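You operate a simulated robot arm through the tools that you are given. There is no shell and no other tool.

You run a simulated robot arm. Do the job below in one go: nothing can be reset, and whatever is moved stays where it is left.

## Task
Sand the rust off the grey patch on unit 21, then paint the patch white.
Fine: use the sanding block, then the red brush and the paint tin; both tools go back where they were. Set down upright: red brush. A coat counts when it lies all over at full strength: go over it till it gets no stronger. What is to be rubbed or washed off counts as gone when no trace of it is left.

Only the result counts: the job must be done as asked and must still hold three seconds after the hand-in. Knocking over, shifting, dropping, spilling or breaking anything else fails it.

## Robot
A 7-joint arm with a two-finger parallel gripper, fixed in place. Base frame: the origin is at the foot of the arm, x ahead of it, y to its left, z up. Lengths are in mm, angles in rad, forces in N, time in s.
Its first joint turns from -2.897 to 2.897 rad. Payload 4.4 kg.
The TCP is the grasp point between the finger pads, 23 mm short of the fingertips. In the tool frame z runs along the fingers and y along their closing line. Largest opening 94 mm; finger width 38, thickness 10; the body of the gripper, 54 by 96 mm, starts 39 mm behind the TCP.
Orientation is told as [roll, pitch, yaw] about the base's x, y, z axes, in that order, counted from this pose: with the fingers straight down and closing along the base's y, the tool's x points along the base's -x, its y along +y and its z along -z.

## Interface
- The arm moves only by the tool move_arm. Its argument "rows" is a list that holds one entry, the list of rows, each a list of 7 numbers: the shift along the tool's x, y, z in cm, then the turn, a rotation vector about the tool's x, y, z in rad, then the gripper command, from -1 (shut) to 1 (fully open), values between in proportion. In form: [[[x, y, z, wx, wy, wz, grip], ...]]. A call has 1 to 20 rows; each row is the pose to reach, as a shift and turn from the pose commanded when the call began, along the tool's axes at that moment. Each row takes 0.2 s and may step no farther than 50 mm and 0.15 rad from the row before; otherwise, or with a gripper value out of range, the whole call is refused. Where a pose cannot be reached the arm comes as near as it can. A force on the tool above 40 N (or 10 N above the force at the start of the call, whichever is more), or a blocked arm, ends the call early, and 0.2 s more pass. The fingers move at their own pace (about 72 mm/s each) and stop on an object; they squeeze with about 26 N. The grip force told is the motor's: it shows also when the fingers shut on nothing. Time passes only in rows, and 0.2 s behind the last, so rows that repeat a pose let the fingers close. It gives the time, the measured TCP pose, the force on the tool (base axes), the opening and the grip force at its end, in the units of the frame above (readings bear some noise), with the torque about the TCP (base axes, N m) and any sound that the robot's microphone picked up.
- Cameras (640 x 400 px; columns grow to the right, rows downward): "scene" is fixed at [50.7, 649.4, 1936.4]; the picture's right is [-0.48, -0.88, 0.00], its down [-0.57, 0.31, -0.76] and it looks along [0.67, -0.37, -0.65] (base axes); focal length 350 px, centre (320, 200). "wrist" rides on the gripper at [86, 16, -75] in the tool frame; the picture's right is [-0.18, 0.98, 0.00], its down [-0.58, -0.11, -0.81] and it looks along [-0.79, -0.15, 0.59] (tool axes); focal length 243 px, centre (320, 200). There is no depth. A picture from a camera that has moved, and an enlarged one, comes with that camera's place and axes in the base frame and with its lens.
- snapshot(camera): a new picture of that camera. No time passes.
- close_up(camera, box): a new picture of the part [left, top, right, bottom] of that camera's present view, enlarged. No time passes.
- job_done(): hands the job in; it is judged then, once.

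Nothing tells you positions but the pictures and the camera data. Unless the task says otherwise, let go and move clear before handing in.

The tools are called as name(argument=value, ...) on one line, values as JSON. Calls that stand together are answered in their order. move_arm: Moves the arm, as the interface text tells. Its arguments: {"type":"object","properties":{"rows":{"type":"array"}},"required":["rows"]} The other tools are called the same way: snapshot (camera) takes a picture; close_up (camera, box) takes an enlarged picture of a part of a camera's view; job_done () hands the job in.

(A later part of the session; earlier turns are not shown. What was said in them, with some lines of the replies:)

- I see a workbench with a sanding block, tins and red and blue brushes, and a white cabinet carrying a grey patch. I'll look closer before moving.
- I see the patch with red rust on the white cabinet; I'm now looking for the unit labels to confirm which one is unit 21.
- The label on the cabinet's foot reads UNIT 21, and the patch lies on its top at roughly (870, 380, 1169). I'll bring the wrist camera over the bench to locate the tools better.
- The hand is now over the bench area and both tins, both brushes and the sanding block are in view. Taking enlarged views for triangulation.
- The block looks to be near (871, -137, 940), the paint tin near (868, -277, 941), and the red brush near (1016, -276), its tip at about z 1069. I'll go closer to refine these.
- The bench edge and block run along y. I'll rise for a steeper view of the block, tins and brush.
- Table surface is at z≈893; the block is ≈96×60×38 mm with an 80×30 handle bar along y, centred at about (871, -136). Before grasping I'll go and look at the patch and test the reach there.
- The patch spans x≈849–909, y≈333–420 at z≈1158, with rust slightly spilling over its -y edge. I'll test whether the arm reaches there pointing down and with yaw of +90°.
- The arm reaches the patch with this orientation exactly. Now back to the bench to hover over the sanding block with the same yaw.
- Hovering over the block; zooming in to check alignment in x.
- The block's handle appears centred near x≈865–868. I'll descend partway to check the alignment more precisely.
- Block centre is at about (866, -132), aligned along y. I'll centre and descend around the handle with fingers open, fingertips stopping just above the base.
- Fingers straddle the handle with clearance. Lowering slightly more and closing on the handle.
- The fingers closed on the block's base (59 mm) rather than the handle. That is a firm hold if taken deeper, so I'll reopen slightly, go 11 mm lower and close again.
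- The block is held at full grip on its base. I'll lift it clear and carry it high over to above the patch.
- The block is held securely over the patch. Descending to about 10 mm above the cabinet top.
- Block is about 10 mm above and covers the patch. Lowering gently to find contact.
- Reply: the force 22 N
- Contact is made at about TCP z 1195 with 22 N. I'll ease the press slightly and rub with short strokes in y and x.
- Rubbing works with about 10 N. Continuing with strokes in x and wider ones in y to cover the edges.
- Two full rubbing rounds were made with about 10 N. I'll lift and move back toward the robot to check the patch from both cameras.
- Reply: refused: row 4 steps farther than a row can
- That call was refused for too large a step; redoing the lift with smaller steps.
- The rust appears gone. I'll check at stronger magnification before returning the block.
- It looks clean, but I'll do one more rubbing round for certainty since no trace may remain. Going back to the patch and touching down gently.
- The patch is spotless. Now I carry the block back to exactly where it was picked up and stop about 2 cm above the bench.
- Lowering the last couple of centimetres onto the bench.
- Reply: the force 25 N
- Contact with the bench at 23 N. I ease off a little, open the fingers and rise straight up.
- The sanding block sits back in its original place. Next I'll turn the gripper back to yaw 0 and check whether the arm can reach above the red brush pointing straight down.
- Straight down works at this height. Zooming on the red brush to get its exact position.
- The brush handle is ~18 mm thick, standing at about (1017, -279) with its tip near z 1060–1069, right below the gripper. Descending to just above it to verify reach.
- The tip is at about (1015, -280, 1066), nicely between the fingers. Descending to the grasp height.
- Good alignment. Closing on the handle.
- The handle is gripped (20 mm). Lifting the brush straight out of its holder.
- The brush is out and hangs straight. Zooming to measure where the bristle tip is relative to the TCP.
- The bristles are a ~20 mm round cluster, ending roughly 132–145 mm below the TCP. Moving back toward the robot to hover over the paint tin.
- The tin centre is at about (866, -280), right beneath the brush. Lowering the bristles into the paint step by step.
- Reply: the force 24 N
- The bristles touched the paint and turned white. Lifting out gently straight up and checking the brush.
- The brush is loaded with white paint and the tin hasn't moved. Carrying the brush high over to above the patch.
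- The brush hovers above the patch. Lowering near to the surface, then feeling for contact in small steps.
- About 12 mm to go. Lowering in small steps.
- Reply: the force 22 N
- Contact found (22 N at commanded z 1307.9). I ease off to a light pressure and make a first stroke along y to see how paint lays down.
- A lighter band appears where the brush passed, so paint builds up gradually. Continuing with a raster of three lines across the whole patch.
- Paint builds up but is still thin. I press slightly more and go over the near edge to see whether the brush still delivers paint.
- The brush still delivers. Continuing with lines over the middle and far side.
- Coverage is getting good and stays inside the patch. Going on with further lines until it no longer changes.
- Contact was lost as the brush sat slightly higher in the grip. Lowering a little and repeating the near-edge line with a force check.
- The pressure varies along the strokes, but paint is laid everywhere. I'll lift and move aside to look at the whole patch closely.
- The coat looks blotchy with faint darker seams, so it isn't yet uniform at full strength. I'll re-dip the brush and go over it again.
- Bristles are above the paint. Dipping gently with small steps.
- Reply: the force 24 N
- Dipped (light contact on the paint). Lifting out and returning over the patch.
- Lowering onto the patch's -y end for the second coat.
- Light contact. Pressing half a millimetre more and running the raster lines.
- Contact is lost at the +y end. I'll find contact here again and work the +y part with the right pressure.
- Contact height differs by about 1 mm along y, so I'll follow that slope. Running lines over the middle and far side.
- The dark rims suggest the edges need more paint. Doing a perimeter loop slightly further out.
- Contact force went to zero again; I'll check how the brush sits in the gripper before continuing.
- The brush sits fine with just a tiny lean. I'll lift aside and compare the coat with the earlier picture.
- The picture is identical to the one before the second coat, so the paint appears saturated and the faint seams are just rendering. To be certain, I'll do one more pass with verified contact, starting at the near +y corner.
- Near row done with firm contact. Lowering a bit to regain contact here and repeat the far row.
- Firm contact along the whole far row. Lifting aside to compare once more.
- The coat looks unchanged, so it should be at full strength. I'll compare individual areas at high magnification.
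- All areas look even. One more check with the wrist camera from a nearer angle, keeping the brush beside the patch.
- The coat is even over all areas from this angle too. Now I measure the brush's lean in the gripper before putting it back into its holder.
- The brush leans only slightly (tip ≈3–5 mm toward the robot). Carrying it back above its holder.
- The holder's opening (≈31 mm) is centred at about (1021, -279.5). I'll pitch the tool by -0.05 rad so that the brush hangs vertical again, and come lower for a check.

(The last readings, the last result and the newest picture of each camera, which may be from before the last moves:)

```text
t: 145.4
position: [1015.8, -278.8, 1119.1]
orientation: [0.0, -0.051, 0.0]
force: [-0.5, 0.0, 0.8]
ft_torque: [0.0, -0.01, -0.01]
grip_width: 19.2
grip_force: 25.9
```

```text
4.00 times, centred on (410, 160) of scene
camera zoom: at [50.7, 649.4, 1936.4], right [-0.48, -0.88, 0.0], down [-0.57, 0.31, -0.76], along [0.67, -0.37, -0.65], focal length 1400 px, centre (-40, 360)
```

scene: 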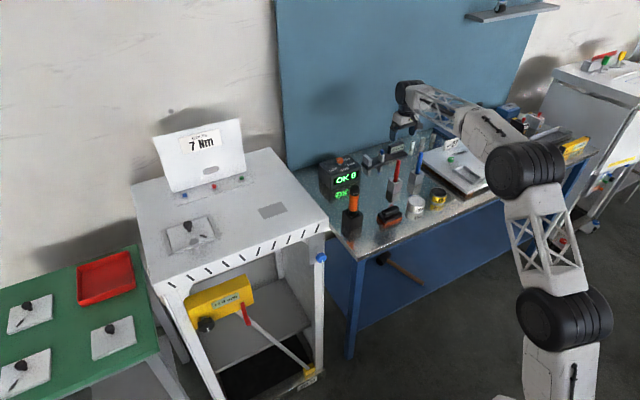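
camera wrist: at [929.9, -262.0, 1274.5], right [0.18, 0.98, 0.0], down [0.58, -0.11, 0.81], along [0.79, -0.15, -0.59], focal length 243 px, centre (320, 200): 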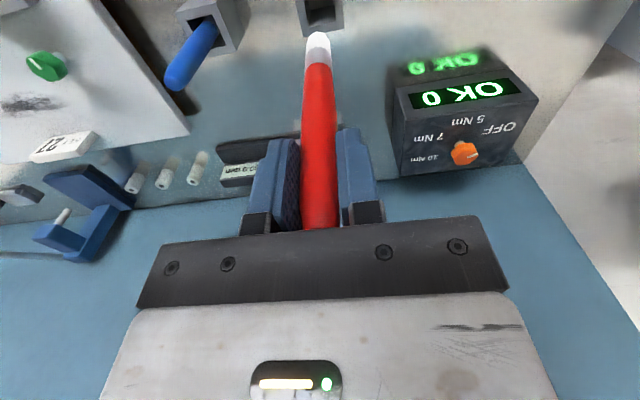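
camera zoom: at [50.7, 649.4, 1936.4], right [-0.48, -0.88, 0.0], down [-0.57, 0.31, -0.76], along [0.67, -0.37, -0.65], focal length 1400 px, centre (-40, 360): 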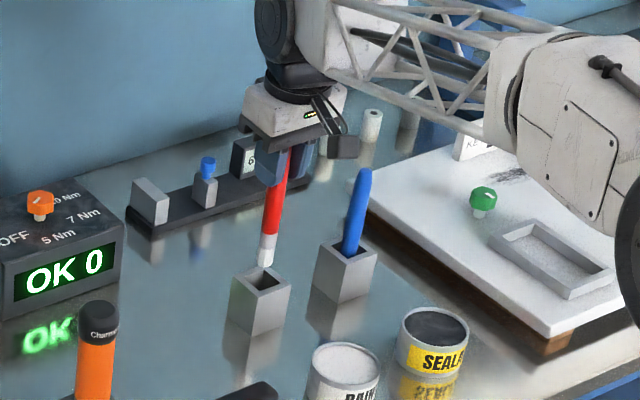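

The tip is within ~1–2 mm of the opening's centre. Descending vertically into the holder.

move_arm(rows=[[[0.1, -0.1, 2, 0, 0, 0, -1], [0.18, -0.1, 3.5, 0, 0, 0, -1], [0.25, -0.1, 5, 0, 0, 0, -1], [0.25, -0.1, 5, 0, 0, 0, -1]]])

close_up(camera="wrist", box=[250, 0, 390, 110])

close_up(camera="scene", box=[370, 130, 440, 210])

```text
t: 146.4
position: [1016.9, -280.3, 1071.6]
orientation: [0.0, -0.051, -0.001]
force: [-0.5, -0.4, -0.2]
ft_torque: [0.0, -0.01, -0.05]
grip_width: 19.4
grip_force: 25.8
```

```text
3.64 times, centred on (320, 55) of wrist
camera zoom: at [926.0, -263.1, 1142.1], right [0.18, 0.98, 0.01], down [0.54, -0.11, 0.83], along [0.82, -0.15, -0.55], focal length 882 px, centre (320, 727)
```

zoom: 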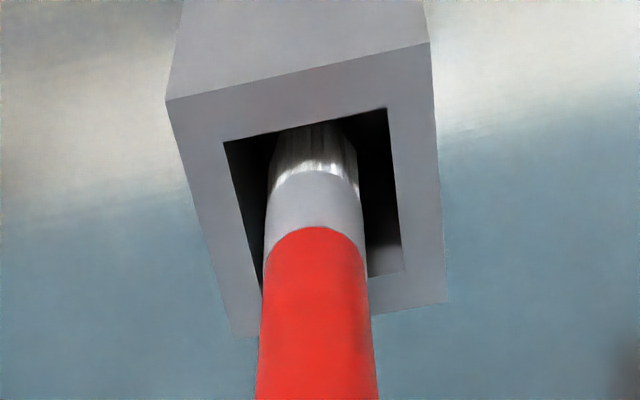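

```text
5.00 times, centred on (405, 170) of scene
camera zoom: at [50.7, 649.4, 1936.4], right [-0.48, -0.88, 0.0], down [-0.57, 0.31, -0.76], along [0.67, -0.37, -0.65], focal length 1750 px, centre (-105, 350)
```

zoom: 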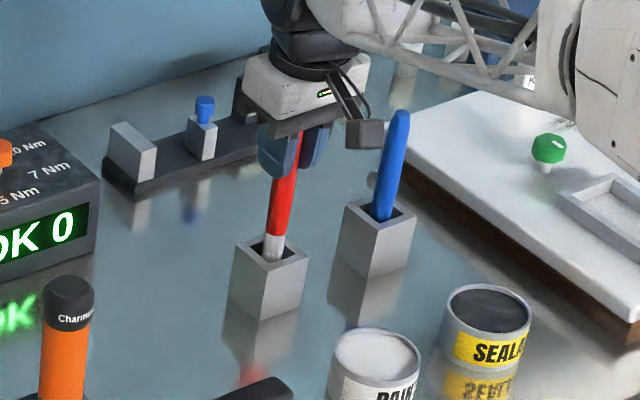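

The bristles are inside the opening, well clear of the walls. Lowering further toward the floor of the holder.

move_arm(rows=[[[0.05, 0.1, 1.2, 0, 0, 0, -1], [0.11, 0.1, 2.2, 0, 0, 0, -1], [0.15, 0.1, 2.9, 0, 0, 0, -1], [0.15, 0.1, 2.9, 0, 0, 0, -1]]])

```text
t: 147.4
position: [1016.8, -279.9, 1041.6]
orientation: [0.0, -0.052, 0.001]
force: [0.4, -0.6, 0.2]
ft_torque: [0.01, -0.01, -0.01]
grip_width: 19.4
grip_force: 26.4
```

move_arm(rows=[[[0.01, 0, 0.15, 0, 0, 0, -1], [0.015, 0, 0.3, 0, 0, 0, -1], [0.02, 0, 0.4, 0, 0, 0, -1], [0.02, 0, 0.4, 0, 0, 0, -1]]])

```text
t: 148.4
position: [1016.6, -279.4, 1039.8]
orientation: [-0.001, -0.052, -0.001]
force: [0.9, 1.5, 23.3]
ft_torque: [0.17, -0.06, -0.01]
grip_width: 20.1
grip_force: 26.2
```

The brush bottom touches the holder floor (23 N). Easing off to near-zero force and checking before releasing.

move_arm(rows=[[[-0.01, 0, -0.2, 0, 0, 0, -1], [-0.01, 0, -0.22, 0, 0, 0, -1], [-0.01, 0, -0.22, 0, 0, 0, -1]]])

snapshot(camera="wrist")

close_up(camera="scene", box=[370, 130, 440, 210])

```text
t: 149.2
position: [1015.7, -280.0, 1039.6]
orientation: [0.001, -0.049, -0.001]
force: [2.1, -2.0, 7.2]
ft_torque: [-0.04, -0.28, 0.02]
grip_width: 19.5
grip_force: 26.2
```

```text
taken
camera wrist: at [925.4, -261.0, 1109.7], right [0.18, 0.98, 0.01], down [0.54, -0.11, 0.83], along [0.82, -0.15, -0.55], focal length 243 px, centre (320, 200)
```

wrist: 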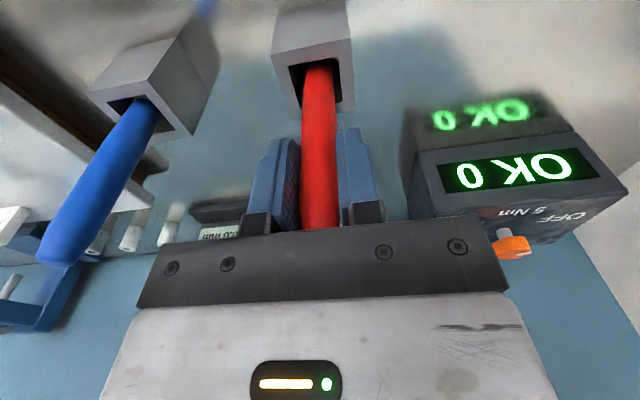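

```text
5.00 times, centred on (405, 170) of scene
camera zoom: at [50.7, 649.4, 1936.4], right [-0.48, -0.88, 0.0], down [-0.57, 0.31, -0.76], along [0.67, -0.37, -0.65], focal length 1750 px, centre (-105, 350)
```

zoom: 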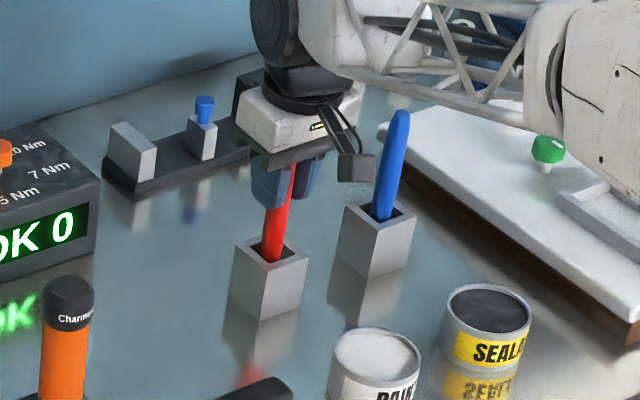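

Easing the remaining force and opening the fingers gently, then looking before rising.

move_arm(rows=[[[0, 0, -0.06, 0, 0, 0, -1], [0, 0, -0.06, 0, 0, 0, -0.4], [0, 0, -0.06, 0, 0, 0, 0], [0, 0, -0.06, 0, 0, 0, 0.4], [0, 0, -0.06, 0, 0, 0, 0.8], [0, 0, -0.06, 0, 0, 0, 0.9], [0, 0, -0.06, 0, 0, 0, 0.9]]])

snapshot(camera="wrist")

close_up(camera="scene", box=[370, 130, 440, 210])

```text
t: 150.8
position: [1015.1, -279.2, 1040.9]
orientation: [0.0, -0.052, 0.0]
force: [-0.6, -1.0, -0.6]
ft_torque: [0.03, 0.01, -0.04]
grip_width: 89.2
grip_force: 0.0
```

```text
taken
camera wrist: at [925.0, -261.1, 1111.0], right [0.18, 0.98, 0.01], down [0.54, -0.11, 0.83], along [0.82, -0.15, -0.55], focal length 243 px, centre (320, 200)
```

wrist: 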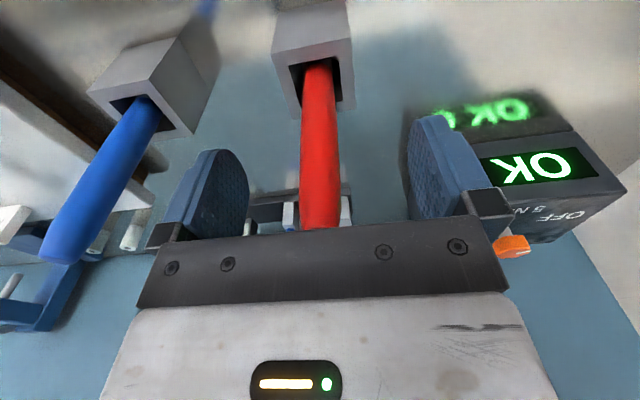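

```text
5.00 times, centred on (405, 170) of scene
camera zoom: at [50.7, 649.4, 1936.4], right [-0.48, -0.88, 0.0], down [-0.57, 0.31, -0.76], along [0.67, -0.37, -0.65], focal length 1750 px, centre (-105, 350)
```

zoom: 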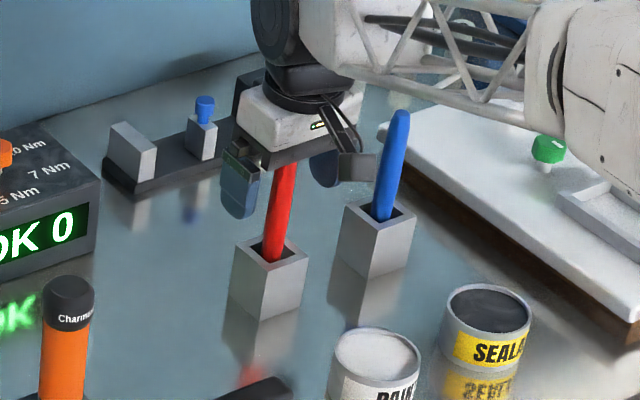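

The brush stands on its own. Rising straight up and clear.

move_arm(rows=[[[-0.1, 0, -2, 0, 0, 0, 0.9], [-0.25, 0, -5, 0, 0, 0, 0.9], [-0.45, 0, -9, 0, 0, 0, 0.9], [-0.65, 0, -13, 0, 0, 0, 0.9], [-0.85, 0, -17, 0, 0, 0, 0.9], [-0.85, 0, -17, 0, 0.05, 0, 0.9], [-0.85, 0, -17, 0, 0.05, 0, 0.9]]])

close_up(camera="scene", box=[350, 120, 450, 200])

snapshot(camera="wrist")

```text
t: 152.4
position: [1016.3, -279.3, 1210.5]
orientation: [0.0, 0.0, 0.001]
force: [-0.1, -0.2, -0.1]
ft_torque: [-0.05, -0.01, -0.01]
grip_width: 89.0
grip_force: 0.0
```

```text
5.00 times, centred on (400, 160) of scene
camera zoom: at [50.7, 649.4, 1936.4], right [-0.48, -0.88, 0.0], down [-0.57, 0.31, -0.76], along [0.67, -0.37, -0.65], focal length 1750 px, centre (-80, 400)
```

zoom: 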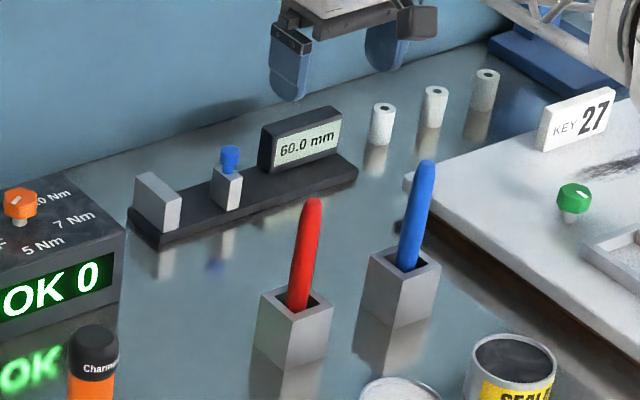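

```text
taken
camera wrist: at [929.6, -261.2, 1285.5], right [0.18, 0.98, 0.0], down [0.58, -0.11, 0.81], along [0.79, -0.15, -0.59], focal length 243 px, centre (320, 200)
```

wrist: 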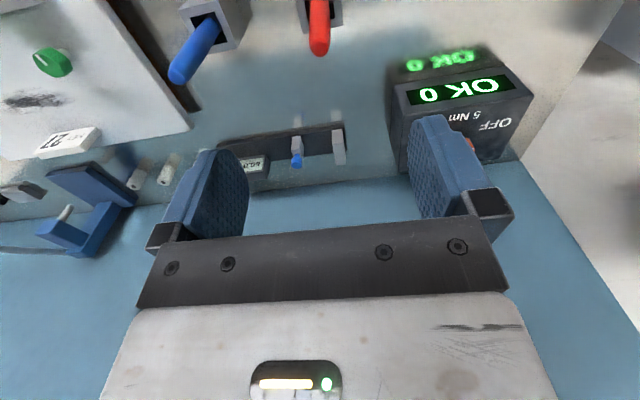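

Brush is exactly back in its place, upright. Moving empty-handed to the patch for a final close inspection.

move_arm(rows=[[[1.5, 4.0, -1, 0, 0, 0, 0.9], [3.0, 8.0, -2, 0, 0, 0, 0.9], [4.5, 12.0, -3, 0, 0, 0, 0.9], [6.0, 16.0, -4, 0, 0, 0, 0.9], [7.5, 20.0, -5, 0, 0, 0, 0.9], [9.0, 24.0, -6, 0, 0, 0, 0.9], [10.5, 28.0, -7, 0, 0, 0, 0.9], [12.0, 32.0, -8, 0, 0, 0, 0.9], [13.5, 36.0, -9, 0, 0, 0, 0.9], [15.0, 40.0, -10, 0, 0, 0, 0.9], [16.5, 44.0, -11, 0, 0, 0, 0.9], [18.0, 48.0, -12, 0, 0, 0, 0.9], [19.5, 52.0, -12, 0, 0, 0, 0.9], [21.0, 56.0, -12, 0, 0, 0, 0.9], [22.5, 60.0, -12, 0, 0, 0, 0.9], [24.0, 64.0, -12, 0, 0, 0, 0.9], [24.0, 64.0, -12, 0, 0, 0, 0.9]]])

snapshot(camera="wrist")

close_up(camera="wrist", box=[260, 60, 400, 150])

snapshot(camera="scene")

```text
t: 156.0
position: [775.7, 360.5, 1328.8]
orientation: [0.0, 0.001, 0.002]
force: [0.7, 0.0, -0.1]
ft_torque: [-0.01, 0.0, -0.01]
grip_width: 89.3
grip_force: 0.0
```

```text
taken
camera wrist: at [688.2, 378.8, 1404.7], right [0.18, 0.98, 0.0], down [0.58, -0.11, 0.81], along [0.79, -0.15, -0.59], focal length 243 px, centre (320, 200)
```

wrist: 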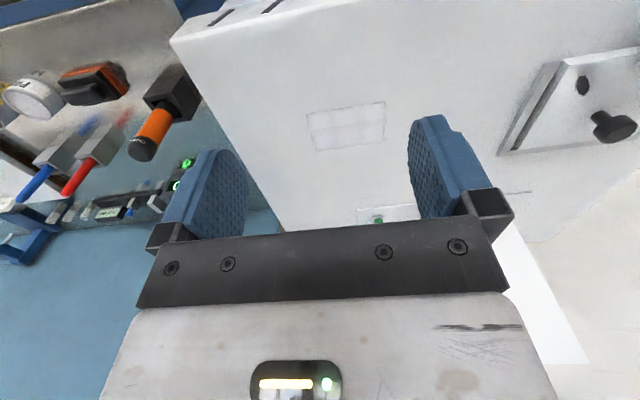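

```text
4.44 times, centred on (330, 105) of wrist
camera zoom: at [688.2, 378.8, 1404.7], right [0.18, 0.98, 0.0], down [0.58, -0.11, 0.81], along [0.79, -0.15, -0.59], focal length 1078 px, centre (276, 622)
```

zoom: 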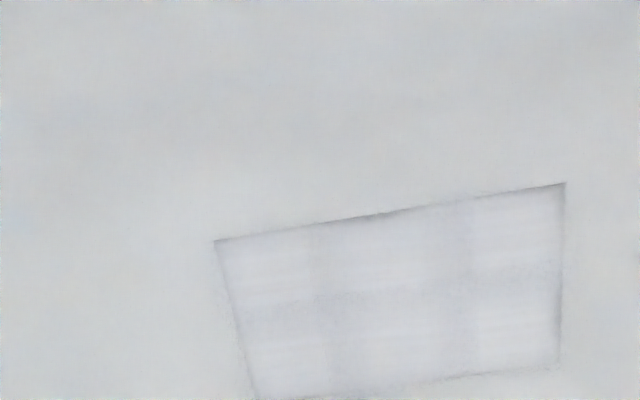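

```text
taken
```

scene: 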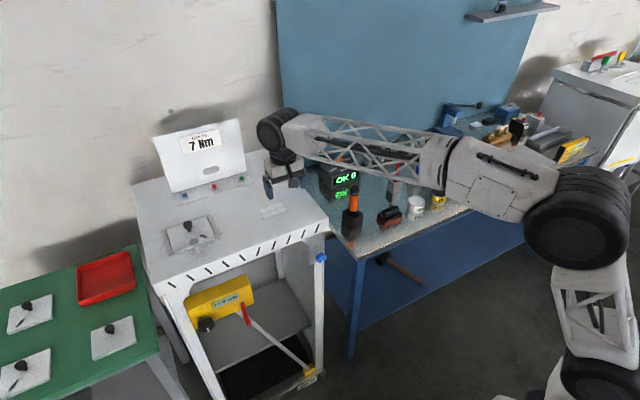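

close_up(camera="wrist", box=[295, 92, 397, 158])

close_up(camera="scene", box=[330, 140, 450, 250])

```text
6.06 times, centred on (346, 125) of wrist
camera zoom: at [688.2, 378.8, 1404.7], right [0.18, 0.98, 0.0], down [0.58, -0.11, 0.81], along [0.79, -0.15, -0.59], focal length 1470 px, centre (162, 654)
```

zoom: 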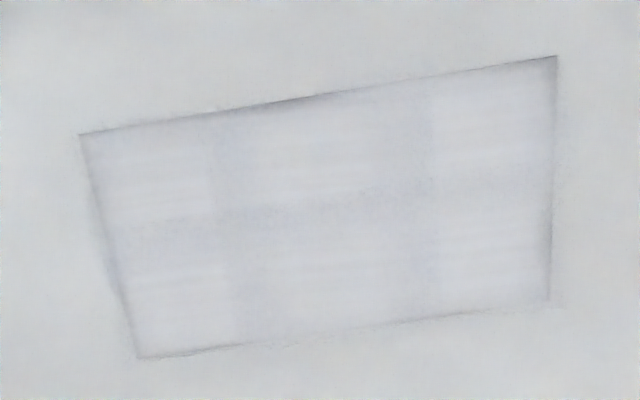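

```text
3.64 times, centred on (390, 195) of scene
camera zoom: at [50.7, 649.4, 1936.4], right [-0.48, -0.88, 0.0], down [-0.57, 0.31, -0.76], along [0.67, -0.37, -0.65], focal length 1272 px, centre (66, 218)
```

zoom: 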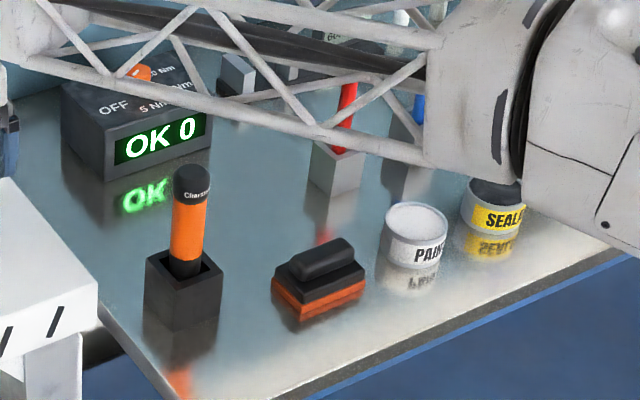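

The patch is free of rust and evenly white, and extra passes no longer change it. The sanding block and red brush are back where they were, the brush upright, and the gripper is open and clear, so I'm handing in.

job_done()

```text
The job is handed in.
```

The patch on unit 21 is sanded and painted white, and I've handed the job in; no verdict came back.

- **Sanding:** I rubbed the whole patch with the sanding block, including the rust that ran slightly past its edge. No trace shows at the highest magnification from the fixed scene camera.
- **Painting:** I dipped the red brush twice and went over the whole patch several times. Passes after the second dip made no visible difference, so I took the coat to be at full strength. Faint seams still show in the coat. They run across the direction of my strokes and did not change with more paint, so I judged them to be how the picture is drawn rather than thin spots.
- **Tools:** The sanding block is back in its original spot, and the red brush is upright in its holder. In the pictures both match their starting positions, and I saw nothing else moved or spilled.

The gripper was open and clear of everything at hand-in.
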